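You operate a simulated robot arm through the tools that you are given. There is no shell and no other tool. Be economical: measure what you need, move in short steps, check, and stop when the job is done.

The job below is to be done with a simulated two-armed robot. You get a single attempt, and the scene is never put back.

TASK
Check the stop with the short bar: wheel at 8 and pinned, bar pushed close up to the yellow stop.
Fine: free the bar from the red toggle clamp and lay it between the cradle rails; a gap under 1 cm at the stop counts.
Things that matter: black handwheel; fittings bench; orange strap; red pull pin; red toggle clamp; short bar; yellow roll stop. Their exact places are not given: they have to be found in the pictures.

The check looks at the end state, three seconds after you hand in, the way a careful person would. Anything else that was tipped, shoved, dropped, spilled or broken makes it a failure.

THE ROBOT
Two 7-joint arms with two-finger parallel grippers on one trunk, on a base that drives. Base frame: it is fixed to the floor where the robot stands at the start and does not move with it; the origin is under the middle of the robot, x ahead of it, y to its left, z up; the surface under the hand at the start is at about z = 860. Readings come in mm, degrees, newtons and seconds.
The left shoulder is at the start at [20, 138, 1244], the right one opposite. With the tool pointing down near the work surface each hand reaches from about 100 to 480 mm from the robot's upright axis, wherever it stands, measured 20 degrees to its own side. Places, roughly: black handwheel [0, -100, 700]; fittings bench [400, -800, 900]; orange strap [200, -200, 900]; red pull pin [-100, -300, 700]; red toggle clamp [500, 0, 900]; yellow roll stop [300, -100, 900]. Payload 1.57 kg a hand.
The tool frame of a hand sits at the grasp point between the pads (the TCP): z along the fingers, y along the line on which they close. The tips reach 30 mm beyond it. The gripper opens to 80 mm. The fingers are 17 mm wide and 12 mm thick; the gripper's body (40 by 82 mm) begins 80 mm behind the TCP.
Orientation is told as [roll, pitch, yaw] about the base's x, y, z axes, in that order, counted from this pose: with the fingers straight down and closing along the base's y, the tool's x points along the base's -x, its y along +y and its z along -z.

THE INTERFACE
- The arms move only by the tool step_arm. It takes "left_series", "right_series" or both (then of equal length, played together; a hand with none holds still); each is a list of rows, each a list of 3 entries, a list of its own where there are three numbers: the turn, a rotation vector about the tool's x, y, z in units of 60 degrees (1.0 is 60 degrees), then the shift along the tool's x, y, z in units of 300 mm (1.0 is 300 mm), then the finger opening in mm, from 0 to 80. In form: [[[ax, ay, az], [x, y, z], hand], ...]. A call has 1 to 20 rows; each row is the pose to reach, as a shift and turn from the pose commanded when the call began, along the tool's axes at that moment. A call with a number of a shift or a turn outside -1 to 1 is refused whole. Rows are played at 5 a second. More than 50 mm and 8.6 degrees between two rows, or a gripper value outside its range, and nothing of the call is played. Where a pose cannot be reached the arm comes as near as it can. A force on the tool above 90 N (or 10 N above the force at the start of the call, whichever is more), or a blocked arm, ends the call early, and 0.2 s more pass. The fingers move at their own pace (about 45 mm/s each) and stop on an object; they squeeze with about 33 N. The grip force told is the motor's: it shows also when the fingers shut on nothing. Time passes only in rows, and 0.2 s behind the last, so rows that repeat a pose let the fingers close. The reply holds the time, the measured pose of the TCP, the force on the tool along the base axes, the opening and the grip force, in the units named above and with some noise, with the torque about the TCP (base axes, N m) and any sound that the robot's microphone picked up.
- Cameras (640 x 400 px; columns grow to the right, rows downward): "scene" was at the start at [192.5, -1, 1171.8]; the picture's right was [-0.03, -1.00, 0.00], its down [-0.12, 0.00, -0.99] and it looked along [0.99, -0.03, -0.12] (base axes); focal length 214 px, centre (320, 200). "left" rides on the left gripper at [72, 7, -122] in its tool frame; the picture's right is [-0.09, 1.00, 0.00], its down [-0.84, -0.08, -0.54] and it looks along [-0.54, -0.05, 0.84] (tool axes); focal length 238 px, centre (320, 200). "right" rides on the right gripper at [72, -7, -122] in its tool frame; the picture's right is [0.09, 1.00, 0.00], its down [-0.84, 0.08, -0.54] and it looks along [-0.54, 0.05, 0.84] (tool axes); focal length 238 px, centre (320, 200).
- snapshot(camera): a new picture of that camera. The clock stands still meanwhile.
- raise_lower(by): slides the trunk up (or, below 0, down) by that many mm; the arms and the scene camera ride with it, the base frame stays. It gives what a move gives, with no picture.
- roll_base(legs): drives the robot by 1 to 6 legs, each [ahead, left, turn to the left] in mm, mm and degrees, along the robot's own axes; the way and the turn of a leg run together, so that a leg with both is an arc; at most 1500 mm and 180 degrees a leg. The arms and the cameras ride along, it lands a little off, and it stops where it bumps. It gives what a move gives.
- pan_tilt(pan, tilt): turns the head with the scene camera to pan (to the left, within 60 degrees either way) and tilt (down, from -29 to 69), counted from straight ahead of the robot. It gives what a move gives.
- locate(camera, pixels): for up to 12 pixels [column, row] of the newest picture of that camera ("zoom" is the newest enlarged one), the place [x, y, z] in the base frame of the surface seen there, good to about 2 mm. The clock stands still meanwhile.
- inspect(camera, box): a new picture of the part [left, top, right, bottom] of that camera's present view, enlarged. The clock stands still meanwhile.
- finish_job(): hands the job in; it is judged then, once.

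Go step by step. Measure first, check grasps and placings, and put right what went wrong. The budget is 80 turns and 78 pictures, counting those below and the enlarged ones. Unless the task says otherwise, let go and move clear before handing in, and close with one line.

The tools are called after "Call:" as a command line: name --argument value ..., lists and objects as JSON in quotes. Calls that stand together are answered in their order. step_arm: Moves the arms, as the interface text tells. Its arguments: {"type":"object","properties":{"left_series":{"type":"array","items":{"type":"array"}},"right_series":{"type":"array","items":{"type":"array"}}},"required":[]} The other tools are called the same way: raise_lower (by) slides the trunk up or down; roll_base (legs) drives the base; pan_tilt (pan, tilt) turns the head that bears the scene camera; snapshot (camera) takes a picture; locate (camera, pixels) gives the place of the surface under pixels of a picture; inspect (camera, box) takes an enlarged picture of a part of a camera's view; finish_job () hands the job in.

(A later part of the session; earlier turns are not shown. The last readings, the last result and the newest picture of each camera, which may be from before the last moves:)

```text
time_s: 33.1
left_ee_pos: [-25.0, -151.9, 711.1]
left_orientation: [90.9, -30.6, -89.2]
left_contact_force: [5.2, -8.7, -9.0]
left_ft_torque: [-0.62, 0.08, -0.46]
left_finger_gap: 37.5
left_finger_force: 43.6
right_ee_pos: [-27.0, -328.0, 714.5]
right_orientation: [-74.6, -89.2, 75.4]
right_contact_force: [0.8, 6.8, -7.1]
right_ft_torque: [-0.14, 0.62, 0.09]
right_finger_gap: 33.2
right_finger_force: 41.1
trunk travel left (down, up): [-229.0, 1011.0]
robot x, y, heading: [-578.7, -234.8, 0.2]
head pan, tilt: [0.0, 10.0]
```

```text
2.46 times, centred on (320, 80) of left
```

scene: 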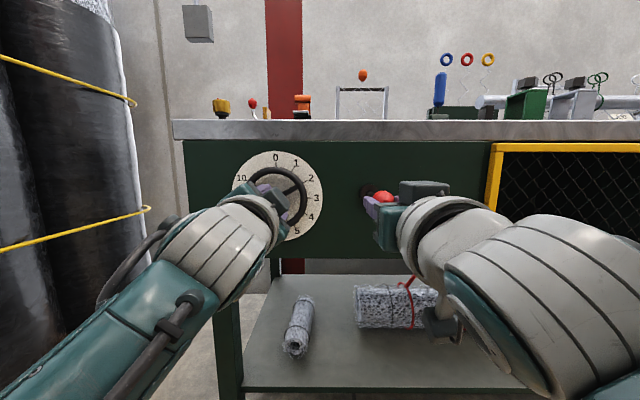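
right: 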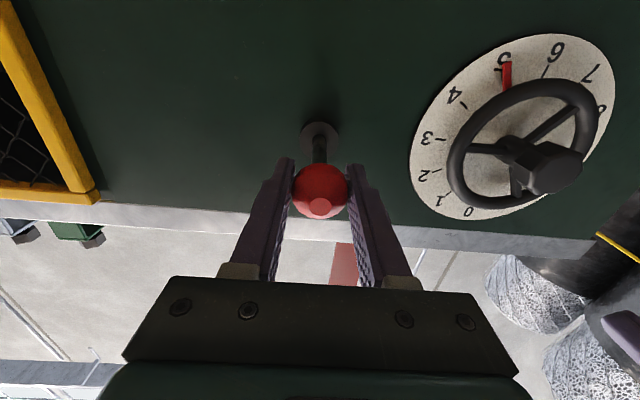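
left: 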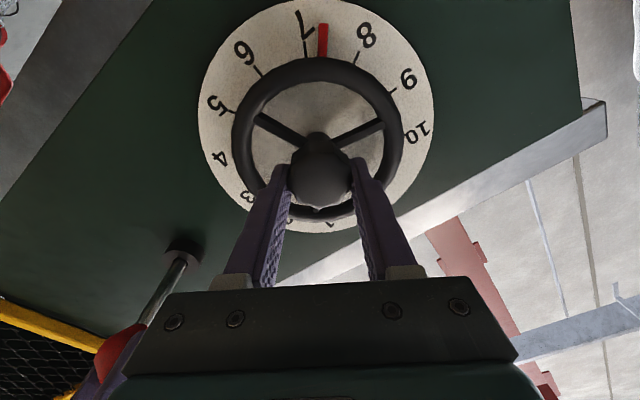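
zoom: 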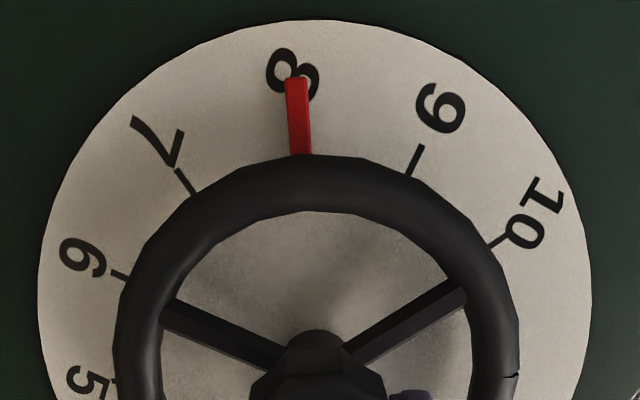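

The wheel is now held at 8 while the hand slipped on the hub: pinned. I'll open both hands and back off.

Call:
step_arm --left_series '[[[0, 0, 0], [0, 0, 0], 60], [[0, 0, 0], [0, 0, 0], 70], [[0, 0, 0], [0, 0, -0.13], 70], [[0, 0, 0], [0, 0, -0.26], 70], [[0, 0, 0], [0, 0, -0.4], 70], [[0, 0, 0], [0, 0, -0.5], 70]]' --right_series '[[[0, 0, 0], [0, 0, 0], 60], [[0, 0, 0], [0, 0, 0], 70], [[0, 0, 0], [0, 0, -0.13], 70], [[0, 0, 0], [0, 0, -0.26], 70], [[0, 0, 0], [0, 0, -0.4], 70], [[0, 0, 0], [0, 0, -0.5], 70]]'

Call:
roll_base --legs '[[-250, 0, 0]]'

Call:
inspect --camera "scene" --box '[210, 60, 450, 260]'

```text
time_s: 34.5
left_ee_pos: [-176.6, -153.1, 709.2]
left_orientation: [90.9, -30.6, -89.4]
left_contact_force: [-0.6, 0.3, 0.5]
left_ft_torque: [-0.01, 0.0, -0.01]
left_finger_gap: 70.1
left_finger_force: 0.1
right_ee_pos: [-178.5, -331.6, 717.5]
right_orientation: [-103.7, -88.3, 104.4]
right_contact_force: [-0.5, -0.3, 0.5]
right_ft_torque: [-0.01, 0.0, 0.0]
right_finger_gap: 70.0
right_finger_force: 0.0
trunk travel left (down, up): [-229.0, 1011.0]
robot x, y, heading: [-576.7, -230.6, 0.1]
head pan, tilt: [0.0, 10.0]
```

```text
time_s: 36.3
left_ee_pos: [-425.0, -154.7, 709.1]
left_orientation: [91.0, -30.6, -89.5]
left_contact_force: [-0.5, 0.0, -0.6]
left_ft_torque: [-0.03, -0.02, 0.04]
left_finger_gap: 70.2
left_finger_force: 0.1
right_ee_pos: [-427.9, -331.4, 715.7]
right_orientation: [-92.1, -88.6, 93.0]
right_contact_force: [0.3, 0.9, -0.8]
right_ft_torque: [0.0, 0.01, 0.03]
right_finger_gap: 70.0
right_finger_force: 0.0
trunk travel left (down, up): [-229.0, 1011.0]
robot x, y, heading: [-827.9, -233.7, -0.0]
head pan, tilt: [0.0, 10.0]
```

```text
2.00 times, centred on (330, 160) of scene
```

zoom: 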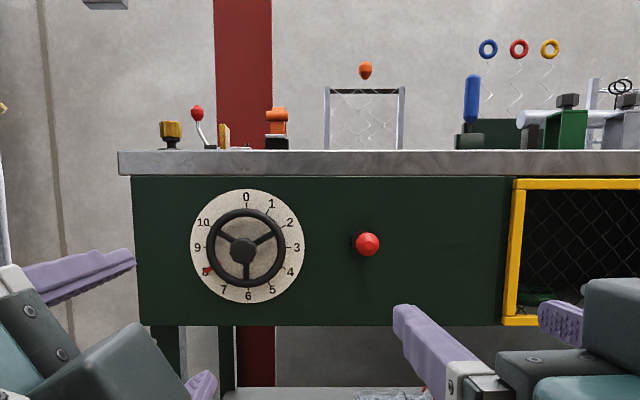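

The pointer is at 8 and the pin is in. Next I'll raise the trunk back up and turn the hands to point down.

Call:
raise_lower --by 390

Call:
step_arm --left_series '[[[0, 0, -0.125], [0, 0, 0], 70], [[0, 0, -0.25], [0, 0, 0], 60], [[0, 0, -0.375], [0, 0, 0], 40], [[0, 0, -0.5], [0, 0, 0], 20], [[0, 0, -0.625], [0, 0, 0], 0], [[0, 0, -0.75], [0, 0, 0], 0], [[0, 0, -0.875], [0, 0, 0], 0], [[0, 0, -0.99], [0, 0, 0], 0]]' --right_series '[[[0, 0.125, 0], [-0.02, 0, 0], 80], [[0, 0.25, 0], [-0.04, 0, 0], 80], [[0, 0.375, 0], [-0.06, 0, 0], 80], [[0, 0.5, 0], [-0.08, 0, 0], 80], [[0, 0.625, 0], [-0.1, 0, 0], 80], [[0, 0.75, 0], [-0.12, 0, 0], 80], [[0, 0.875, 0], [-0.14, 0, 0], 80], [[0, 1, 0], [-0.16, 0, 0], 80]]'

Call:
step_arm --left_series '[[[0, 0.125, 0], [-0.02, 0, 0], 0], [[0, 0.25, 0], [-0.04, 0, 0], 0], [[0, 0.375, 0], [-0.06, 0, 0], 0], [[0, 0.5, 0], [-0.08, 0, 0], 0], [[0, 0.625, 0], [-0.1, 0, 0], 0], [[0, 0.75, 0], [-0.12, 0, 0], 0], [[0, 0.875, 0], [-0.14, 0, 0], 0], [[0, 1, 0], [-0.16, 0, 0], 0]]' --right_series '[[[0, 0.125, 0], [0, 0, 0], 80], [[0, 0.25, 0], [0, 0, 0], 80], [[0, 0.375, 0], [0, 0, 0], 80], [[0, 0.49, 0], [0, 0, 0], 80], [[0, 0.49, 0], [0, 0, 0], 80], [[0, 0.49, 0], [0, 0, 0], 80], [[0, 0.49, 0], [0, 0, 0], 80], [[0, 0.49, 0], [0, 0, 0], 80]]'

Call:
step_arm --left_series '[[[0, 0.125, 0], [0, 0, 0], 0], [[0, 0.25, 0], [0, 0, 0], 0], [[0, 0.375, 0], [0, 0, 0], 0], [[0, 0.49, 0], [0, 0, 0], 0]]'

```text
time_s: 40.1
left_ee_pos: [-425.2, -154.7, 1099.6]
left_orientation: [91.1, -30.7, -89.5]
left_contact_force: [0.2, 0.0, -0.2]
left_ft_torque: [-0.04, 0.01, -0.01]
left_finger_gap: 70.3
left_finger_force: 0.0
right_ee_pos: [-428.2, -331.1, 1104.7]
right_orientation: [-91.4, -88.4, 92.4]
right_contact_force: [-0.6, -0.2, -0.1]
right_ft_torque: [0.01, 0.03, -0.04]
right_finger_gap: 70.1
right_finger_force: 0.1
trunk travel left (down, up): [-619.0, 621.0]
robot x, y, heading: [-827.1, -235.3, -0.0]
head pan, tilt: [0.0, 10.0]
```

```text
time_s: 41.6
left_ee_pos: [-430.0, -146.7, 1084.7]
left_orientation: [93.9, -69.0, -95.1]
left_contact_force: [-0.3, 0.5, -0.4]
left_ft_torque: [0.0, -0.01, 0.0]
left_finger_gap: 0.0
left_finger_force: 19.0
right_ee_pos: [-411.1, -345.7, 1119.6]
right_orientation: [-5.9, -42.5, 3.5]
right_contact_force: [-0.2, -0.8, 0.3]
right_ft_torque: [0.01, -0.03, -0.01]
right_finger_gap: 80.0
right_finger_force: 0.0
right hand out of reach, approached as far as the arm can: row 6, 7
trunk travel left (down, up): [-619.0, 621.0]
robot x, y, heading: [-827.8, -232.7, 0.1]
head pan, tilt: [0.0, 10.0]
stopped in row 7 (left hand): the arm was blocked; the commanded pose is now the measured one
```

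```text
time_s: 42.3
left_ee_pos: [-435.0, -132.6, 1064.6]
left_orientation: [61.8, -55.5, -60.0]
left_contact_force: [-0.4, 0.1, -1.1]
left_ft_torque: [0.0, -0.04, -0.03]
left_finger_gap: 0.0
left_finger_force: 21.8
right_ee_pos: [-372.6, -347.7, 1090.7]
right_orientation: [-4.9, -25.9, 1.4]
right_contact_force: [-1.1, -0.7, -0.6]
right_ft_torque: [0.02, -0.06, 0.0]
right_finger_gap: 80.2
right_finger_force: 0.0
right hand out of reach, approached as far as the arm can: row 1, 2, 3
trunk travel left (down, up): [-619.0, 621.0]
robot x, y, heading: [-825.4, -232.0, 0.2]
head pan, tilt: [0.0, 10.0]
stopped in row 3 (left hand): the arm was blocked; the commanded pose is now the measured one
```

```text
time_s: 42.9
left_ee_pos: [-436.8, -104.2, 1045.4]
left_orientation: [54.6, -40.5, -46.7]
left_contact_force: [-0.1, 0.1, 0.2]
left_ft_torque: [-0.03, -0.03, -0.01]
left_finger_gap: 0.2
left_finger_force: 21.2
right_ee_pos: [-373.0, -348.9, 1091.2]
right_orientation: [-5.1, -26.1, 1.4]
right_contact_force: [0.6, -1.1, 0.1]
right_ft_torque: [0.03, 0.01, -0.01]
right_finger_gap: 79.9
right_finger_force: 0.1
trunk travel left (down, up): [-619.0, 621.0]
robot x, y, heading: [-824.7, -233.0, 0.1]
head pan, tilt: [0.0, 10.0]
stopped in row 3 (left hand): the arm was blocked; the commanded pose is now the measured one
```

The left arm keeps stopping short. I'll look at the arms' configuration.

Call:
pan_tilt --pan 0 --tilt 30

Call:
snapshot --camera "scene"

Call:
snapshot --camera "left"

```text
time_s: 43.7
left_ee_pos: [-437.2, -103.2, 1048.3]
left_orientation: [54.7, -41.0, -46.6]
left_contact_force: [0.8, -0.3, -0.1]
left_ft_torque: [0.0, 0.02, 0.0]
left_finger_gap: 0.0
left_finger_force: 21.2
right_ee_pos: [-373.1, -347.1, 1090.6]
right_orientation: [-5.0, -26.1, 1.6]
right_contact_force: [-0.4, -0.5, -0.4]
right_ft_torque: [0.01, 0.02, 0.0]
right_finger_gap: 79.9
right_finger_force: 0.1
trunk travel left (down, up): [-619.0, 621.0]
robot x, y, heading: [-823.8, -230.7, 0.2]
head pan, tilt: [0.0, 30.0]
```

```text
45 pictures are left
```

scene: 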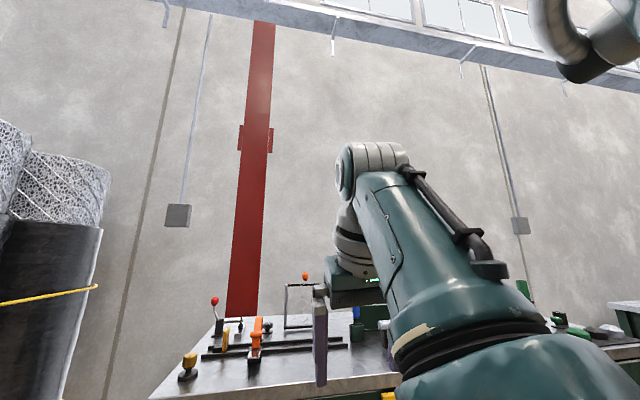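

```text
44 pictures are left
```

left: 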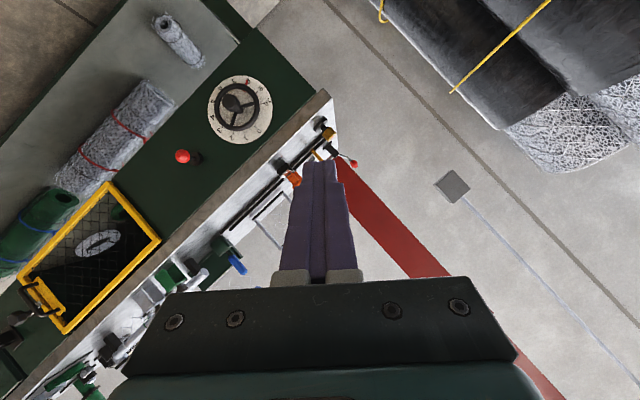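

The left hand is tilted oddly. I'll compute the direct turn to tool-down and move it with some lift and outward shift.

Call:
step_arm --left_series '[[[0.055, 0.092, -0.037], [-0.006, 0.023, -0.005], 0], [[0.111, 0.185, -0.073], [-0.011, 0.046, -0.01], 0], [[0.166, 0.277, -0.11], [-0.017, 0.068, -0.015], 0], [[0.221, 0.369, -0.147], [-0.023, 0.091, -0.02], 0], [[0.277, 0.462, -0.184], [-0.029, 0.114, -0.025], 0], [[0.332, 0.554, -0.22], [-0.034, 0.137, -0.03], 0], [[0.387, 0.646, -0.257], [-0.04, 0.16, -0.034], 0], [[0.442, 0.738, -0.294], [-0.046, 0.182, -0.039], 0], [[0.498, 0.831, -0.33], [-0.051, 0.205, -0.044], 0], [[0.553, 0.923, -0.367], [-0.057, 0.228, -0.049], 0]]'

Call:
snapshot --camera "scene"

```text
time_s: 45.9
left_ee_pos: [-378.2, -52.6, 1115.2]
left_orientation: [-0.5, -0.5, -1.0]
left_contact_force: [0.2, -0.1, 0.0]
left_ft_torque: [-0.02, 0.06, -0.03]
left_finger_gap: 0.1
left_finger_force: 21.4
left hand out of reach, approached as far as the arm can: row 5, 6, 7, 8, 9, 10
right_ee_pos: [-373.6, -347.5, 1091.1]
right_orientation: [-5.0, -26.0, 1.6]
right_contact_force: [-1.2, 0.2, -0.4]
right_ft_torque: [0.0, 0.01, 0.01]
right_finger_gap: 79.9
right_finger_force: 0.0
trunk travel left (down, up): [-619.0, 621.0]
robot x, y, heading: [-826.6, -234.1, 0.2]
head pan, tilt: [0.0, 30.0]
```

```text
43 pictures are left
```

scene: 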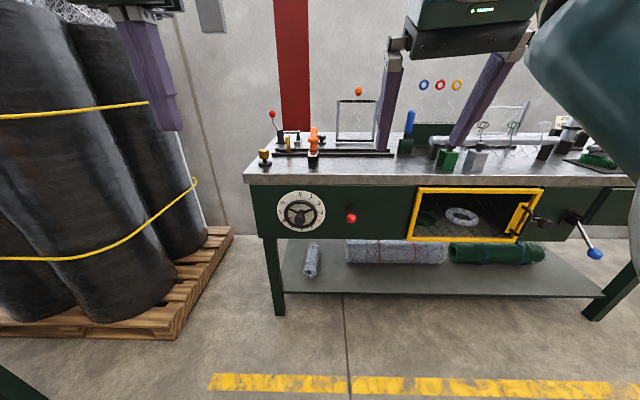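

The left hand is down now. Before driving in, I'll check the clearance to the rolls on the left, and square up the right hand.

Call:
locate --camera "scene" --pixels '[[190, 180], [175, 120], [200, 240], [60, 100], [160, 60], [265, 160], [290, 150], [252, 178]]'

Call:
step_arm --right_series '[[[-0.019, 0.108, 0.009], [0.045, 0, -0.022], 80], [[-0.037, 0.217, 0.018], [0.09, 0, -0.044], 80], [[-0.056, 0.325, 0.028], [0.135, 0, -0.066], 80], [[-0.075, 0.433, 0.037], [0.18, 0, -0.088], 80]]' --left_series '[[[0, 0, 0], [0.04, -0.05, 0], 0], [[0, 0, 0], [0.08, -0.1, 0], 0], [[0, 0, 0], [0.12, -0.15, 0], 0], [[0, 0, 0], [0.16, -0.2, 0], 0]]'

```text
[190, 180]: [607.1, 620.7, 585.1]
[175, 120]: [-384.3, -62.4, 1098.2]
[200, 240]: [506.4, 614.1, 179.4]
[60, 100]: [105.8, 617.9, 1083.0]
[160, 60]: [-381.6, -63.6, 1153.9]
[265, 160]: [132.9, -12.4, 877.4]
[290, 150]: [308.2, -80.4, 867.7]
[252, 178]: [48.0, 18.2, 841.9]
```

```text
time_s: 46.9
left_ee_pos: [-370.1, -109.8, 1116.9]
left_orientation: [-0.5, -0.7, -0.7]
left_contact_force: [0.0, 0.4, 0.3]
left_ft_torque: [-0.01, 0.04, -0.01]
left_finger_gap: 0.0
left_finger_force: 21.3
left hand out of reach, approached as far as the arm can: row 1, 2, 3, 4
right_ee_pos: [-371.8, -344.6, 1082.7]
right_orientation: [0.4, -0.2, -1.6]
right_contact_force: [0.1, -0.3, -0.5]
right_ft_torque: [-0.03, -0.03, -0.02]
right_finger_gap: 80.0
right_finger_force: 0.0
right hand out of reach, approached as far as the arm can: row 1, 2, 3, 4
trunk travel left (down, up): [-619.0, 621.0]
robot x, y, heading: [-822.3, -233.7, 0.2]
head pan, tilt: [0.0, 30.0]
```

Rolls are beyond y 600, so there's room. I'll drive back to near the start place.

Call:
roll_base --legs '[[0, 234, 0], [810, 0, 0]]'

Call:
pan_tilt --pan -5 --tilt 50

Call:
snapshot --camera "scene"

Call:
snapshot --camera "right"

```text
time_s: 52.6
left_ee_pos: [434.6, 114.9, 1116.8]
left_orientation: [-0.4, -0.6, -1.8]
left_contact_force: [-0.4, -0.4, -1.0]
left_ft_torque: [-0.01, 0.03, 0.01]
left_finger_gap: 0.0
left_finger_force: 21.2
right_ee_pos: [428.9, -120.6, 1083.1]
right_orientation: [0.4, -0.1, -2.8]
right_contact_force: [0.0, 0.1, 0.5]
right_ft_torque: [-0.03, 0.01, -0.01]
right_finger_gap: 79.9
right_finger_force: 0.1
trunk travel left (down, up): [-619.0, 621.0]
robot x, y, heading: [-23.3, -1.9, -0.7]
head pan, tilt: [0.0, 30.0]
```

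```text
time_s: 53.4
left_ee_pos: [434.8, 114.9, 1115.7]
left_orientation: [-0.5, -0.6, -1.7]
left_contact_force: [-0.2, -0.8, 0.0]
left_ft_torque: [0.01, 0.01, 0.03]
left_finger_gap: 0.1
left_finger_force: 20.7
right_ee_pos: [429.9, -121.8, 1084.0]
right_orientation: [0.4, -0.1, -2.7]
right_contact_force: [0.2, 0.0, 0.2]
right_ft_torque: [-0.03, 0.03, 0.0]
right_finger_gap: 80.1
right_finger_force: 0.0
trunk travel left (down, up): [-619.0, 621.0]
robot x, y, heading: [-23.2, -0.2, -0.9]
head pan, tilt: [-5.0, 50.0]
```

```text
42 pictures are left
```

scene: 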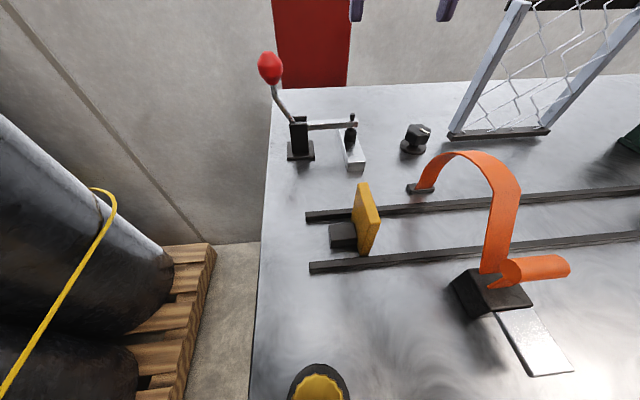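

```text
41 pictures are left
```

right: 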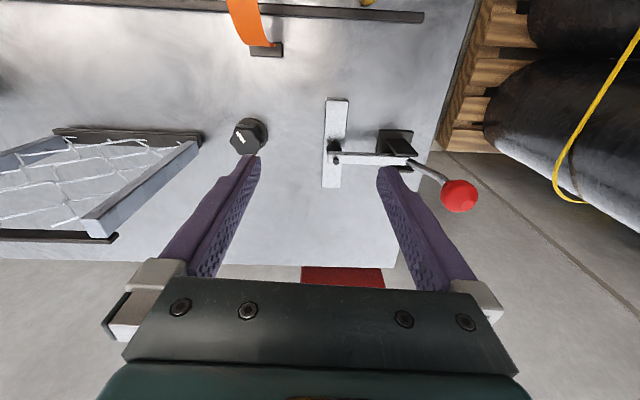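

The right view shows the bar from (337,100) to (332,186) with the clamp arm across it. I'll measure the bar, clamp, stop, rails and strap.

Call:
locate --camera "right" --pixels '[[326, 100], [348, 100], [323, 186], [340, 186], [337, 120], [459, 195], [425, 170], [397, 140], [370, 158], [250, 130], [267, 50], [335, 160]]'

Call:
locate --camera "scene" --pixels '[[370, 255], [378, 222], [365, 188], [400, 214], [400, 206], [400, 252], [400, 260], [480, 158], [500, 260], [424, 187], [480, 290], [270, 68]]'

```text
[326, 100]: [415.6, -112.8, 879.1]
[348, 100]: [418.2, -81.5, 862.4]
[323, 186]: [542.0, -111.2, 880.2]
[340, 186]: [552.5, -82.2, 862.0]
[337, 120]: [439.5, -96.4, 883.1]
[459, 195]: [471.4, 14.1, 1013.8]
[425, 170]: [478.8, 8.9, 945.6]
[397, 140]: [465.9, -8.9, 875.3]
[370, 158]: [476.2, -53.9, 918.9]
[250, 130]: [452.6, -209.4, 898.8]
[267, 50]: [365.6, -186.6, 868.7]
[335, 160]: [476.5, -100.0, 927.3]
```

```text
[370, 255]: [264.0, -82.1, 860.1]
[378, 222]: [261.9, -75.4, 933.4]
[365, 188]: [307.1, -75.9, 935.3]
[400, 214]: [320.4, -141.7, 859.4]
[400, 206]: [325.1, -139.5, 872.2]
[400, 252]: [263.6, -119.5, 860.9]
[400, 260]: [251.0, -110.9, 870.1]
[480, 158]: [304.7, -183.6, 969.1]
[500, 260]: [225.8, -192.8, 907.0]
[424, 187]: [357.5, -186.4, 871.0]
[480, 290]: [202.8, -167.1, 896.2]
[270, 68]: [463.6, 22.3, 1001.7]
```

The bar is about 130 × 28 × 22 mm, x 415–545, y −112…−84. The stop face is near y −79 and the rails' inner gap is x 264–320. The strap arches over the rails at y ≈ −165…−205. First I'll open the clamp: edge forward, move the right hand back, and bring the left fingers to the −y side of the ball.

Call:
roll_base --legs '[[21, 0, 0.8]]'

Call:
step_arm --right_series '[[[0, 0, 0], [0.14, 0, 0], 80], [[0, 0, 0], [0.28, 0, 0], 80], [[0, 0, 0], [0.4, 0, 0], 80]]'

Call:
step_arm --left_series '[[[0, 0, 0], [0, -0.15, 0], 0], [[0, 0, 0], [-0.02, -0.3, 0], 0], [[0, 0, 0], [-0.04, -0.46, 0], 0]]'

Call:
snapshot --camera "left"

```text
time_s: 54.2
left_ee_pos: [454.5, 120.4, 1116.4]
left_orientation: [-0.5, -0.6, -1.0]
left_contact_force: [-0.4, 0.3, -0.3]
left_ft_torque: [0.0, 0.01, -0.03]
left_finger_gap: 0.1
left_finger_force: 21.4
right_ee_pos: [451.5, -115.6, 1083.5]
right_orientation: [0.3, 0.0, -1.8]
right_contact_force: [0.3, 0.3, -0.6]
right_ft_torque: [0.02, -0.01, -0.01]
right_finger_gap: 80.1
right_finger_force: 0.0
trunk travel left (down, up): [-619.0, 621.0]
robot x, y, heading: [-2.2, -0.4, 0.1]
head pan, tilt: [-5.0, 50.0]
```

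```text
time_s: 55.0
left_ee_pos: [454.1, 121.4, 1117.0]
left_orientation: [-0.5, -0.6, -1.0]
left_contact_force: [0.4, 0.3, 0.5]
left_ft_torque: [0.0, 0.0, -0.02]
left_finger_gap: 0.2
left_finger_force: 20.7
right_ee_pos: [448.9, -112.8, 1071.8]
right_orientation: [0.3, -0.2, -2.0]
right_contact_force: [-0.6, -0.7, 0.0]
right_ft_torque: [0.04, 0.0, 0.0]
right_finger_gap: 80.1
right_finger_force: 0.1
right hand out of reach, approached as far as the arm can: row 1, 2, 3
trunk travel left (down, up): [-619.0, 621.0]
robot x, y, heading: [-0.5, -0.8, 0.1]
head pan, tilt: [-5.0, 50.0]
```

```text
time_s: 55.8
left_ee_pos: [436.7, 7.7, 1110.4]
left_orientation: [-0.5, -0.6, -0.8]
left_contact_force: [0.9, -0.3, -0.4]
left_ft_torque: [0.02, 0.0, 0.02]
left_finger_gap: 0.0
left_finger_force: 21.1
left hand out of reach, approached as far as the arm can: row 2, 3
right_ee_pos: [449.0, -112.8, 1071.0]
right_orientation: [0.3, -0.1, -1.9]
right_contact_force: [0.3, 0.0, -0.6]
right_ft_torque: [-0.05, -0.03, -0.01]
right_finger_gap: 79.9
right_finger_force: 0.0
trunk travel left (down, up): [-619.0, 621.0]
robot x, y, heading: [-3.6, -3.6, 0.0]
head pan, tilt: [-5.0, 50.0]
```

```text
40 pictures are left
```

left: 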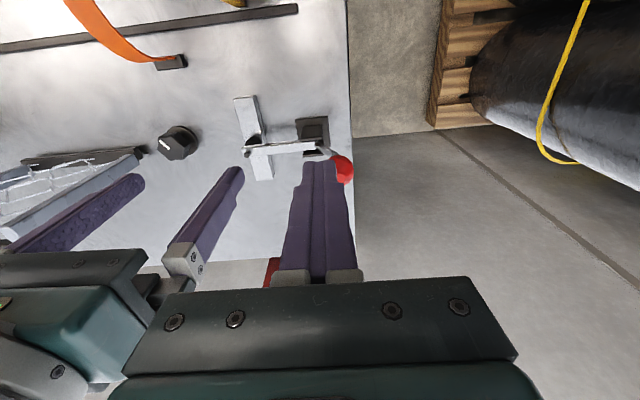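

Tool-down reach is limited at this height relative to the shoulders. I'll raise the trunk 120 and bring the hands relatively lower, with the right also back.

Call:
raise_lower --by 120

Call:
step_arm --right_series '[[[0, 0, 0], [0.05, 0, 0.12], 80], [[0, 0, 0], [0.1, 0, 0.24], 80], [[0, 0, 0], [0.2, 0, 0.3], 80], [[0, 0, 0], [0.3, 0, 0.3], 80]]'

Call:
step_arm --left_series '[[[0, 0, 0], [0, 0, 0.1], 0], [[0, 0, 0], [0, 0, 0.2], 0], [[0, 0, 0], [0, 0, 0.3], 0]]'

```text
time_s: 57.3
left_ee_pos: [435.3, 9.2, 1229.3]
left_orientation: [-0.5, -0.7, -0.9]
left_contact_force: [0.0, 0.3, -0.6]
left_ft_torque: [0.01, -0.01, 0.02]
left_finger_gap: 0.1
left_finger_force: 21.2
right_ee_pos: [449.7, -113.8, 1192.1]
right_orientation: [0.4, -0.2, -1.9]
right_contact_force: [-0.5, -0.8, -0.6]
right_ft_torque: [0.02, 0.01, -0.01]
right_finger_gap: 80.0
right_finger_force: 0.0
trunk travel left (down, up): [-739.0, 501.0]
robot x, y, heading: [-4.4, -3.8, 0.1]
head pan, tilt: [-5.0, 50.0]
```

```text
time_s: 58.5
left_ee_pos: [436.1, 8.8, 1229.5]
left_orientation: [-0.5, -0.7, -0.8]
left_contact_force: [-0.6, -0.4, 0.1]
left_ft_torque: [-0.01, -0.04, 0.02]
left_finger_gap: 0.0
left_finger_force: 21.6
right_ee_pos: [422.7, -121.6, 1120.5]
right_orientation: [0.2, -7.1, -3.0]
right_contact_force: [0.7, 0.2, -0.3]
right_ft_torque: [-0.02, -0.01, -0.01]
right_finger_gap: 79.9
right_finger_force: 0.1
right hand out of reach, approached as far as the arm can: row 1, 2, 3, 4
trunk travel left (down, up): [-739.0, 501.0]
robot x, y, heading: [-1.0, -0.3, 0.0]
head pan, tilt: [-5.0, 50.0]
stopped in row 4 (right hand): the arm was blocked; the commanded pose is now the measured one
```

```text
time_s: 59.3
left_ee_pos: [436.9, 8.3, 1142.6]
left_orientation: [-0.6, -0.5, -0.9]
left_contact_force: [-0.5, -0.4, 0.1]
left_ft_torque: [-0.01, 0.0, 0.0]
left_finger_gap: 0.0
left_finger_force: 21.2
right_ee_pos: [423.4, -120.9, 1119.0]
right_orientation: [0.1, -7.2, -2.9]
right_contact_force: [0.2, -0.4, -0.5]
right_ft_torque: [-0.02, 0.02, 0.0]
right_finger_gap: 80.0
right_finger_force: 0.0
trunk travel left (down, up): [-739.0, 501.0]
robot x, y, heading: [-5.5, -2.1, 0.0]
head pan, tilt: [-5.0, 50.0]
```

Left responds normally again. I'll move the right hand back in small steps and lower the left over the clamp's −y side.

Call:
step_arm --right_series '[[[0, 0.06, 0], [0.1, -0.02, 0.05], 80], [[0, 0.12, 0], [0.2, -0.05, 0.1], 80], [[0, 0.12, 0], [0.3, -0.08, 0.1], 80], [[0, 0.12, 0], [0.4, -0.1, 0.1], 80]]'

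Call:
step_arm --left_series '[[[0, 0, 0], [-0.03, -0.05, 0.03], 0], [[0, 0, 0], [-0.06, -0.1, 0.06], 0], [[0, 0, 0], [-0.09, -0.1, 0.09], 0]]'

Call:
snapshot --camera "left"

```text
time_s: 60.0
left_ee_pos: [438.5, 8.6, 1141.5]
left_orientation: [-0.5, -0.7, -0.9]
left_contact_force: [-0.1, 0.5, -0.2]
left_ft_torque: [0.0, 0.0, -0.01]
left_finger_gap: 0.0
left_finger_force: 21.5
right_ee_pos: [427.5, -143.9, 1133.8]
right_orientation: [0.4, -10.8, -3.9]
right_contact_force: [-0.3, -0.6, -0.4]
right_ft_torque: [0.01, -0.04, 0.01]
right_finger_gap: 80.2
right_finger_force: 0.1
right hand out of reach, approached as far as the arm can: row 1, 2, 3
trunk travel left (down, up): [-739.0, 501.0]
robot x, y, heading: [-2.1, -1.4, -0.1]
head pan, tilt: [-5.0, 50.0]
stopped in row 3 (right hand): the arm was blocked; the commanded pose is now the measured one
```

```text
time_s: 60.8
left_ee_pos: [435.6, -5.4, 1135.4]
left_orientation: [-0.5, -0.6, -0.9]
left_contact_force: [0.1, -0.3, -0.1]
left_ft_torque: [0.0, 0.03, 0.03]
left_finger_gap: 0.0
left_finger_force: 21.4
left hand out of reach, approached as far as the arm can: row 1, 2, 3
right_ee_pos: [427.1, -144.5, 1132.2]
right_orientation: [0.2, -10.9, -3.8]
right_contact_force: [1.2, -0.4, -0.2]
right_ft_torque: [-0.02, -0.01, 0.01]
right_finger_gap: 79.9
right_finger_force: 0.0
trunk travel left (down, up): [-739.0, 501.0]
robot x, y, heading: [-1.9, -1.1, -0.0]
head pan, tilt: [-5.0, 50.0]
```

```text
39 pictures are left
```

left: 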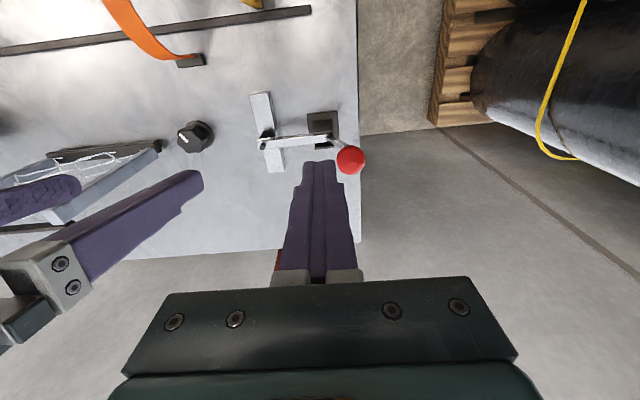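

Tool-down reach tops out at about 435 mm from the shoulder. Tilting the fingers forward will extend it, so I'll pitch the left hand −40° while coming down near the ball's −y side.

Call:
step_arm --left_series '[[[0, -0.11, 0], [0, 0, 0.02], 0], [[0, -0.22, 0], [0, 0, 0.04], 0], [[0, -0.33, 0], [0, 0, 0.06], 0], [[0, -0.44, 0], [0, 0, 0.08], 0], [[0, -0.55, 0], [0, 0, 0.1], 0], [[0, -0.66, 0], [0, 0, 0.12], 0]]'

Call:
snapshot --camera "left"

```text
time_s: 62.2
left_ee_pos: [437.3, -8.2, 1099.8]
left_orientation: [-0.7, -40.3, -0.6]
left_contact_force: [0.7, 0.0, -0.1]
left_ft_torque: [0.0, 0.04, 0.01]
left_finger_gap: 0.0
left_finger_force: 21.7
right_ee_pos: [427.7, -144.3, 1133.1]
right_orientation: [0.2, -10.9, -3.9]
right_contact_force: [0.0, 0.1, 0.3]
right_ft_torque: [0.04, 0.0, -0.01]
right_finger_gap: 80.0
right_finger_force: 0.1
trunk travel left (down, up): [-739.0, 501.0]
robot x, y, heading: [-1.2, -2.0, 0.1]
head pan, tilt: [-5.0, 50.0]
```

```text
38 pictures are left
```

left: 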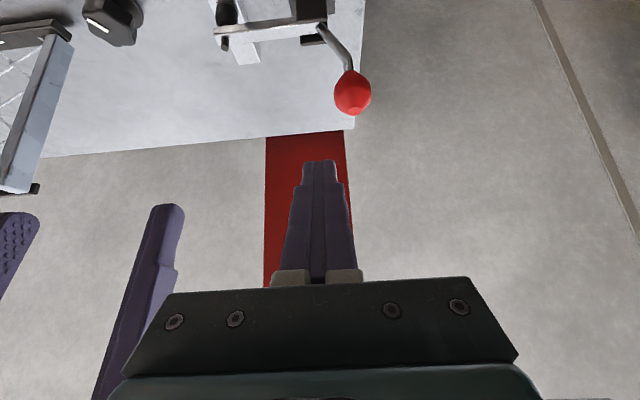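

The left hand is tilted and clear. I'll bring the fingers down beside the ball on its −y side.

Call:
step_arm --left_series '[[[0, 0, 0], [0.047, -0.027, 0.094], 0], [[0, 0, 0], [0.094, -0.027, 0.188], 0], [[0, 0, 0], [0.141, -0.027, 0.282], 0]]'

Call:
snapshot --camera "left"

Call:
snapshot --camera "scene"

```text
time_s: 63.0
left_ee_pos: [458.0, -16.0, 1010.0]
left_orientation: [-0.6, -40.2, -0.5]
left_contact_force: [-0.8, 0.6, -1.0]
left_ft_torque: [0.04, 0.06, 0.0]
left_finger_gap: 0.0
left_finger_force: 21.0
right_ee_pos: [427.1, -145.1, 1133.2]
right_orientation: [0.2, -11.0, -3.8]
right_contact_force: [-0.3, 0.0, 0.4]
right_ft_torque: [0.0, -0.01, 0.02]
right_finger_gap: 79.8
right_finger_force: 0.0
trunk travel left (down, up): [-739.0, 501.0]
robot x, y, heading: [-2.2, -3.2, 0.2]
head pan, tilt: [-5.0, 50.0]
```

```text
37 pictures are left
```

left: 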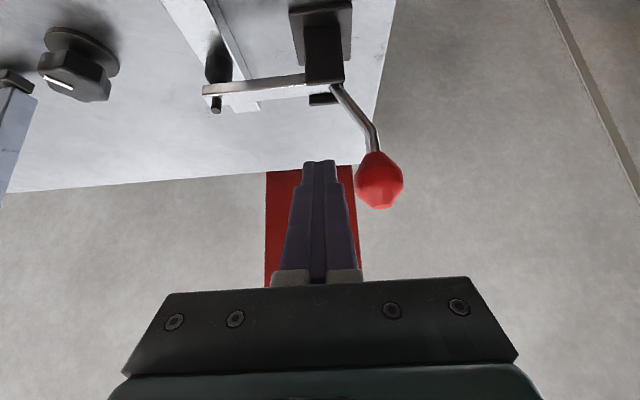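

```text
36 pictures are left
```

scene: 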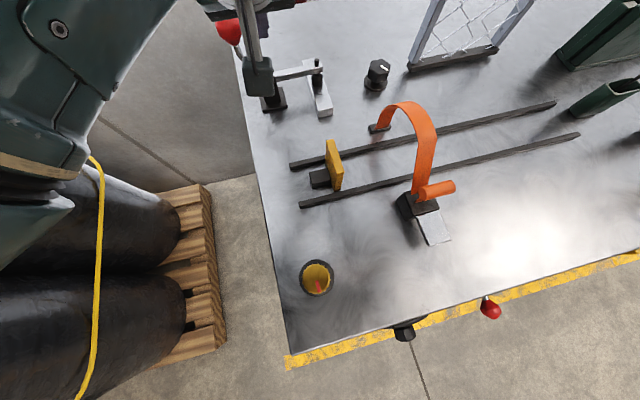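

Fingers sit just on the −y side of the ball (380,180). I'll push the handle toward +y on an arc, first half.

Call:
step_arm --left_series '[[[0, 0, 0], [0, 0.027, 0], 0], [[0, 0, 0], [0, 0.053, 0], 0], [[0, 0, 0], [0.005, 0.073, 0.006], 0], [[0, 0, 0], [0.011, 0.093, 0.013], 0], [[0, 0, 0], [0.018, 0.113, 0.022], 0], [[0, 0, 0], [0.026, 0.133, 0.031], 0]]'

Call:
snapshot --camera "left"

```text
time_s: 64.4
left_ee_pos: [459.8, 22.0, 994.1]
left_orientation: [-0.5, -40.0, -0.4]
left_contact_force: [-3.2, -5.7, 2.6]
left_ft_torque: [-0.02, -0.02, -0.07]
left_finger_gap: 0.0
left_finger_force: 21.5
right_ee_pos: [427.7, -144.7, 1133.6]
right_orientation: [0.1, -10.9, -3.8]
right_contact_force: [-0.5, 0.2, -0.3]
right_ft_torque: [-0.01, -0.03, 0.03]
right_finger_gap: 80.2
right_finger_force: 0.1
trunk travel left (down, up): [-739.0, 501.0]
robot x, y, heading: [-1.1, 0.0, 0.0]
head pan, tilt: [-5.0, 50.0]
```

```text
35 pictures are left
```

left: 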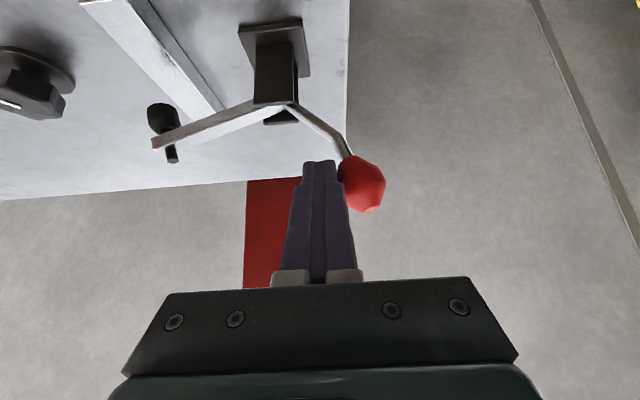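

The arm is lifting off the bar with little force. I'll continue the arc to open it fully.

Call:
step_arm --left_series '[[[0, 0, 0], [0.009, 0.027, 0.01], 0], [[0, 0, 0], [0.021, 0.053, 0.026], 0], [[0, 0, 0], [0.043, 0.08, 0.051], 0], [[0, 0, 0], [0.069, 0.1, 0.082], 0], [[0, 0, 0], [0.099, 0.117, 0.118], 0], [[0, 0, 0], [0.12, 0.13, 0.143], 0]]'

Call:
snapshot --camera "left"

```text
time_s: 65.8
left_ee_pos: [460.7, 58.7, 943.9]
left_orientation: [-0.8, -40.7, -0.6]
left_contact_force: [-22.3, 0.7, 38.6]
left_ft_torque: [0.37, 0.04, 0.18]
left_finger_gap: 0.0
left_finger_force: 21.0
right_ee_pos: [424.7, -143.6, 1132.0]
right_orientation: [0.2, -10.9, -3.8]
right_contact_force: [-0.3, -0.1, 0.3]
right_ft_torque: [0.0, 0.01, 0.01]
right_finger_gap: 80.1
right_finger_force: 0.1
trunk travel left (down, up): [-739.0, 501.0]
robot x, y, heading: [-3.2, -1.9, 0.1]
head pan, tilt: [-5.0, 50.0]
```

```text
34 pictures are left
```

left: 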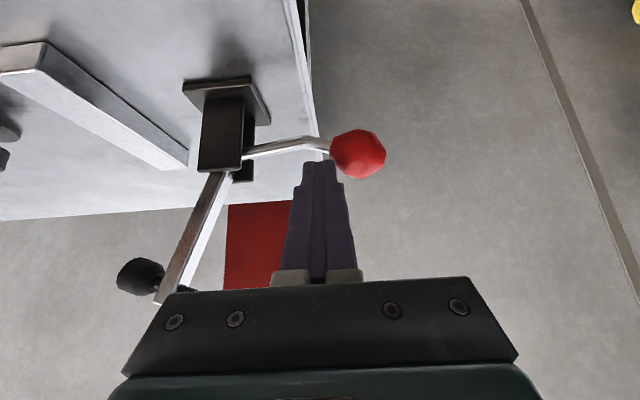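

The clamp is fully open and against its limit. I'll withdraw the left hand back, up and outward.

Call:
step_arm --left_series '[[[0, 0, 0], [-0.01, 0, -0.08], 0], [[0, 0, 0], [-0.02, 0.04, -0.2], 0], [[0, 0, 0], [-0.04, 0.12, -0.3], 0], [[0, 0, 0], [-0.08, 0.22, -0.4], 0], [[0, 0, 0], [-0.12, 0.32, -0.5], 0], [[0, 0, 0], [-0.14, 0.4, -0.6], 0]]'

Call:
snapshot --camera "left"

Call:
snapshot --camera "right"

```text
time_s: 67.2
left_ee_pos: [378.7, 185.6, 1100.7]
left_orientation: [-0.7, -40.1, -0.6]
left_contact_force: [-0.5, -0.3, -0.2]
left_ft_torque: [0.01, 0.01, -0.02]
left_finger_gap: 0.5
left_finger_force: 21.8
right_ee_pos: [427.1, -144.0, 1133.1]
right_orientation: [0.2, -10.9, -3.8]
right_contact_force: [-0.4, -0.6, 0.4]
right_ft_torque: [-0.01, -0.03, -0.01]
right_finger_gap: 80.2
right_finger_force: 0.1
trunk travel left (down, up): [-739.0, 501.0]
robot x, y, heading: [-0.0, -3.8, -0.1]
head pan, tilt: [-5.0, 50.0]
```

```text
33 pictures are left
```

left: 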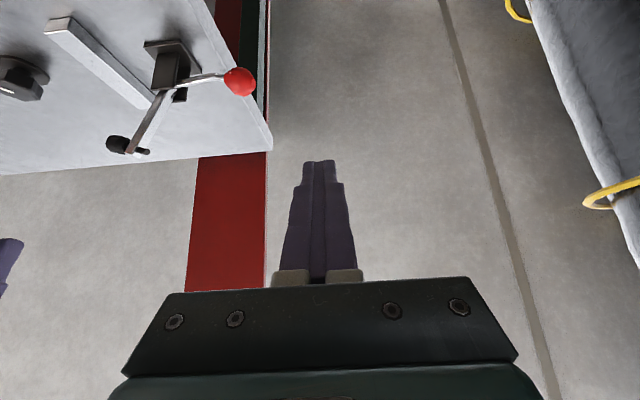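

```text
32 pictures are left
```

right: 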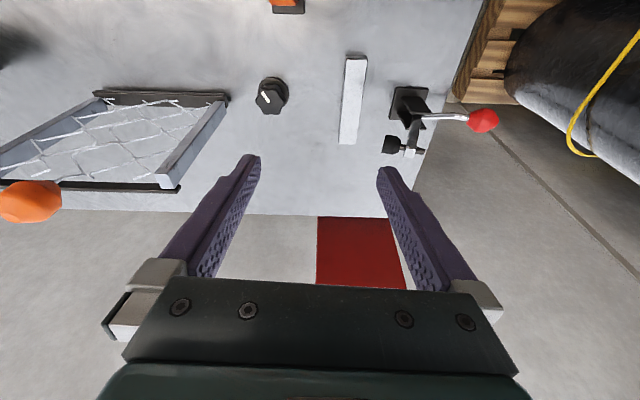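

The clamp stays open and the bar lies free. I'll measure the bar and the arm.

Call:
locate --camera "right" --pixels '[[347, 60], [365, 60], [341, 140], [356, 141], [355, 100], [350, 143], [345, 100], [364, 100], [392, 145], [411, 150], [270, 95]]'

Call:
locate --camera "left" --pixels '[[46, 25], [68, 20], [137, 108], [152, 98], [100, 65], [118, 145], [150, 150]]'

```text
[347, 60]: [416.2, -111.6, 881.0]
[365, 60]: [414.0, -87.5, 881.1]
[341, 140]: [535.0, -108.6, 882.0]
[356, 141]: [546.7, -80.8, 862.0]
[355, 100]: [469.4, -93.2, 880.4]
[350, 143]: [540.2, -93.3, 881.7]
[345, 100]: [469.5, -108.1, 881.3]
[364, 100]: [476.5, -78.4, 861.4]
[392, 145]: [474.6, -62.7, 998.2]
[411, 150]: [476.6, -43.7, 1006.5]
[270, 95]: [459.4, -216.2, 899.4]
```

```text
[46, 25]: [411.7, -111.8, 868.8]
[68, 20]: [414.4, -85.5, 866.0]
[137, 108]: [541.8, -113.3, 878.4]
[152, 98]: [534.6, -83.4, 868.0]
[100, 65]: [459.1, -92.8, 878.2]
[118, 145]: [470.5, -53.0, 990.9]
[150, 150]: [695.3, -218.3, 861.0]
```

Bar: x 414–541, y −112…−85, z 861–881. The open clamp pad is at [475,−60,998], so I'll come in from the front with the right hand tilted −30°, then slide over the bar's middle beneath the pad. First the pre-approach.

Call:
step_arm --right_series '[[[-0.003, -0.08, -0.016], [0.028, 0.038, 0.099], 60], [[-0.006, -0.16, -0.032], [0.056, 0.076, 0.198], 60], [[-0.009, -0.24, -0.048], [0.083, 0.114, 0.296], 60], [[-0.012, -0.317, -0.064], [0.111, 0.151, 0.395], 60]]'

Call:
snapshot --camera "right"

```text
time_s: 67.8
left_ee_pos: [380.0, 184.8, 1100.5]
left_orientation: [-0.7, -40.2, -0.6]
left_contact_force: [-0.5, -0.5, 0.0]
left_ft_torque: [-0.02, 0.0, 0.01]
left_finger_gap: 0.0
left_finger_force: 21.9
right_ee_pos: [479.8, -138.9, 1191.4]
right_orientation: [0.4, -31.7, -3.4]
right_contact_force: [-0.8, 0.1, 0.2]
right_ft_torque: [0.01, -0.02, 0.04]
right_finger_gap: 59.6
right_finger_force: 0.1
trunk travel left (down, up): [-739.0, 501.0]
robot x, y, heading: [-2.6, -3.9, 0.1]
head pan, tilt: [-5.0, 50.0]
stopped in row 2 (right hand): the arm was blocked; the commanded pose is now the measured one
```

```text
31 pictures are left
```

right: 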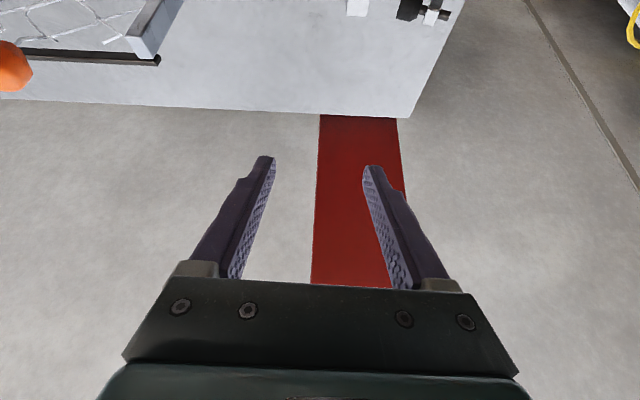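

The right arm moved oddly (up and forward), probably a wrist limit or a bad elbow branch. I'll look at it with the head panned right.

Call:
pan_tilt --pan -40 --tilt 5

Call:
snapshot --camera "scene"

```text
time_s: 68.9
left_ee_pos: [379.8, 184.5, 1100.2]
left_orientation: [-0.7, -40.2, -0.6]
left_contact_force: [0.0, 0.3, -0.3]
left_ft_torque: [-0.02, 0.01, 0.02]
left_finger_gap: 0.1
left_finger_force: 20.8
right_ee_pos: [478.8, -138.8, 1186.9]
right_orientation: [-0.1, -31.3, -3.3]
right_contact_force: [0.3, -0.5, 0.3]
right_ft_torque: [0.02, -0.04, -0.03]
right_finger_gap: 60.1
right_finger_force: 0.1
trunk travel left (down, up): [-739.0, 501.0]
robot x, y, heading: [-1.6, -3.4, -0.1]
head pan, tilt: [-40.0, 5.0]
```

```text
30 pictures are left
```

scene: 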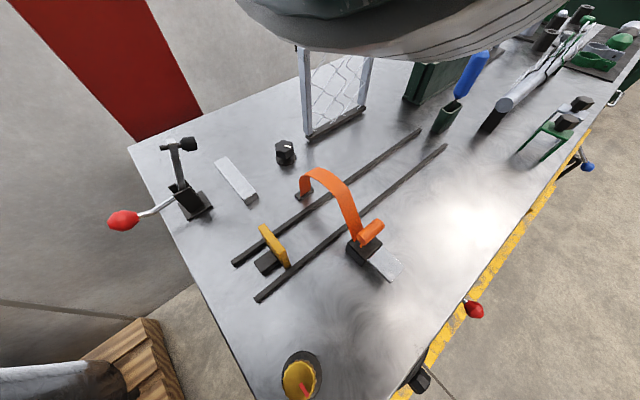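

The right upper arm passes overhead. I'll try pitching the right hand more forward (easing the wrist bend) while moving down and back.

Call:
step_arm --right_series '[[[0, -0.125, 0], [0.068, 0, 0.017], 60], [[0, -0.25, 0], [0.137, 0, 0.034], 60], [[0, -0.375, 0], [0.205, 0, 0.051], 60], [[0, -0.5, 0], [0.274, 0, 0.068], 60]]'

Call:
snapshot --camera "scene"

```text
time_s: 69.9
left_ee_pos: [378.9, 185.1, 1100.6]
left_orientation: [-0.6, -40.1, -0.6]
left_contact_force: [0.2, -0.4, -0.8]
left_ft_torque: [0.01, 0.06, -0.02]
left_finger_gap: 0.0
left_finger_force: 21.2
right_ee_pos: [420.6, -147.9, 1128.7]
right_orientation: [-5.0, -62.1, 0.9]
right_contact_force: [-0.9, -0.4, -0.1]
right_ft_torque: [0.02, -0.03, 0.04]
right_finger_gap: 59.9
right_finger_force: 0.2
trunk travel left (down, up): [-739.0, 501.0]
robot x, y, heading: [-4.1, -0.3, 0.1]
head pan, tilt: [-40.0, 5.0]
```

```text
29 pictures are left
```

scene: 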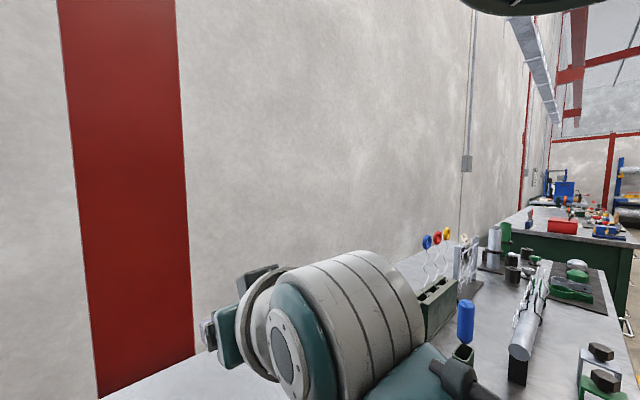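

That worked: (420,−148,1129) at pitch −62. I'll continue down and over to the bar's y while pitching back toward −45.

Call:
step_arm --right_series '[[[0, 0.07, 0], [0.081, 0.033, 0.043], 60], [[0, 0.14, 0], [0.162, 0.066, 0.086], 60], [[0, 0.21, 0], [0.243, 0.1, 0.129], 60], [[0, 0.28, 0], [0.324, 0.133, 0.172], 60]]'

```text
time_s: 71.1
left_ee_pos: [378.8, 185.2, 1099.7]
left_orientation: [-0.5, -40.1, -0.6]
left_contact_force: [-0.4, 0.3, 0.4]
left_ft_torque: [0.04, 0.02, 0.01]
left_finger_gap: 0.1
left_finger_force: 21.1
right_ee_pos: [417.7, -137.4, 1003.0]
right_orientation: [-10.2, -44.2, 4.2]
right_contact_force: [0.1, -0.4, 0.6]
right_ft_torque: [0.01, -0.02, 0.0]
right_finger_gap: 59.9
right_finger_force: 0.1
trunk travel left (down, up): [-739.0, 501.0]
robot x, y, heading: [-1.1, -5.7, -0.2]
head pan, tilt: [-40.0, 5.0]
stopped in row 4 (right hand): the arm was blocked; the commanded pose is now the measured one
```

The hand has rolled about 10°. I'll square it (pitch −30) and shift over to the bar's y.

Call:
step_arm --right_series '[[[-0.03, 0.06, 0.009], [-0.006, 0.03, 0], 60], [[-0.064, 0.12, 0.018], [-0.012, 0.065, 0], 60], [[-0.095, 0.18, 0.026], [-0.018, 0.098, 0], 60], [[-0.127, 0.24, 0.035], [-0.023, 0.13, 0], 60]]'

Call:
snapshot --camera "right"

```text
time_s: 72.1
left_ee_pos: [379.2, 184.2, 1101.0]
left_orientation: [-0.5, -40.2, -0.6]
left_contact_force: [-0.3, -0.9, 0.1]
left_ft_torque: [0.0, -0.01, 0.05]
left_finger_gap: 0.0
left_finger_force: 21.1
right_ee_pos: [424.3, -112.1, 997.1]
right_orientation: [-2.1, -29.7, 1.0]
right_contact_force: [-0.1, -0.4, 0.4]
right_ft_torque: [0.0, 0.02, -0.05]
right_finger_gap: 60.1
right_finger_force: 0.0
trunk travel left (down, up): [-739.0, 501.0]
robot x, y, heading: [-2.3, -2.0, -0.0]
head pan, tilt: [-40.0, 5.0]
```

```text
28 pictures are left
```

right: 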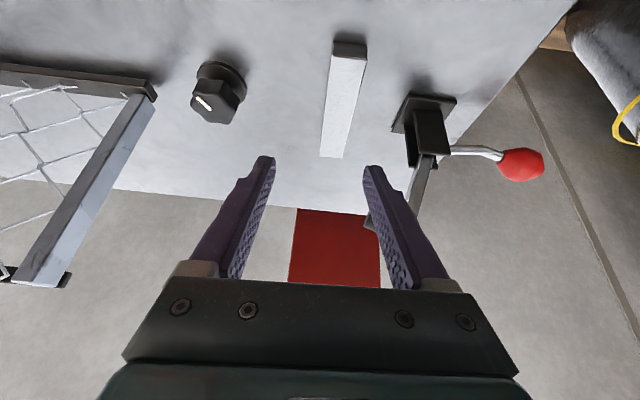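

Squared at pitch −30, with the bar in view at (345,100). I'll go down and then forward over the bar's middle.

Call:
step_arm --right_series '[[[0, 0, 0], [0.06, 0.045, 0.104], 60], [[0, 0, 0], [0.119, 0.045, 0.208], 60], [[0, 0, 0], [0.06, 0.045, 0.243], 60], [[0, 0, 0], [-0.002, 0.045, 0.278], 60]]'

Call:
snapshot --camera "right"

```text
time_s: 73.1
left_ee_pos: [379.8, 184.2, 1100.5]
left_orientation: [-0.5, -40.3, -0.7]
left_contact_force: [-1.6, 0.4, 0.4]
left_ft_torque: [0.03, 0.02, 0.01]
left_finger_gap: 0.1
left_finger_force: 20.9
right_ee_pos: [468.2, -79.3, 932.3]
right_orientation: [1.1, -30.0, -0.6]
right_contact_force: [-0.8, 0.6, -0.5]
right_ft_torque: [0.03, 0.02, 0.01]
right_finger_gap: 59.8
right_finger_force: 0.0
trunk travel left (down, up): [-739.0, 501.0]
robot x, y, heading: [-1.7, -1.9, -0.2]
head pan, tilt: [-40.0, 5.0]
```

```text
27 pictures are left
```

right: 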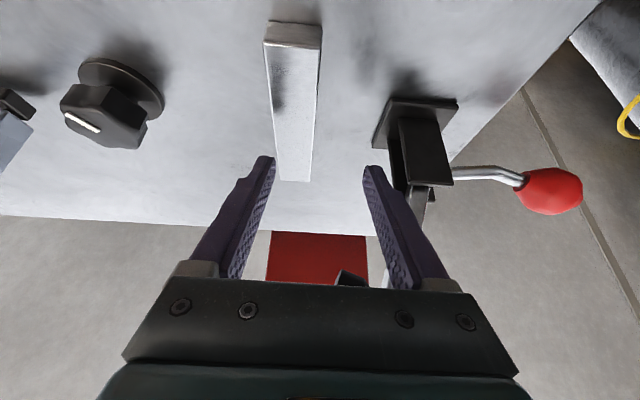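

y overshot to −79. I'll shift −19 in y first at this height.

Call:
step_arm --right_series '[[[0, 0, 0], [0, -0.033, 0], 60], [[0, 0, 0], [0, -0.065, 0], 60], [[0, 0, 0], [0, -0.065, 0], 60]]'

Call:
snapshot --camera "right"

```text
time_s: 73.9
left_ee_pos: [379.5, 184.9, 1100.3]
left_orientation: [-0.6, -40.2, -0.5]
left_contact_force: [-0.7, 0.0, 0.4]
left_ft_torque: [-0.02, -0.01, 0.0]
left_finger_gap: 0.0
left_finger_force: 21.3
right_ee_pos: [467.7, -99.5, 931.0]
right_orientation: [0.7, -29.9, -0.3]
right_contact_force: [0.0, -0.1, -0.4]
right_ft_torque: [0.02, 0.02, 0.02]
right_finger_gap: 60.0
right_finger_force: 0.0
trunk travel left (down, up): [-739.0, 501.0]
robot x, y, heading: [-2.0, -2.3, 0.4]
head pan, tilt: [-40.0, 5.0]
```

```text
26 pictures are left
```

right: 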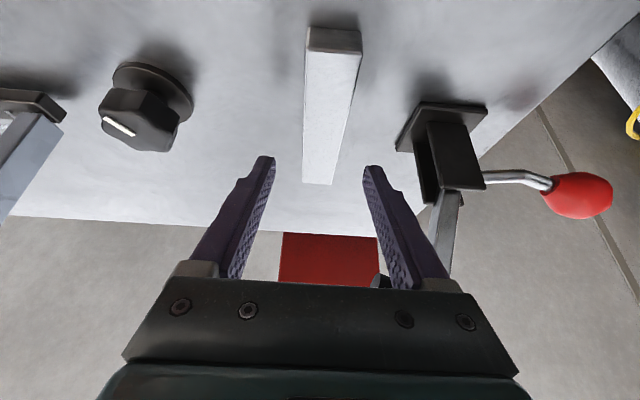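

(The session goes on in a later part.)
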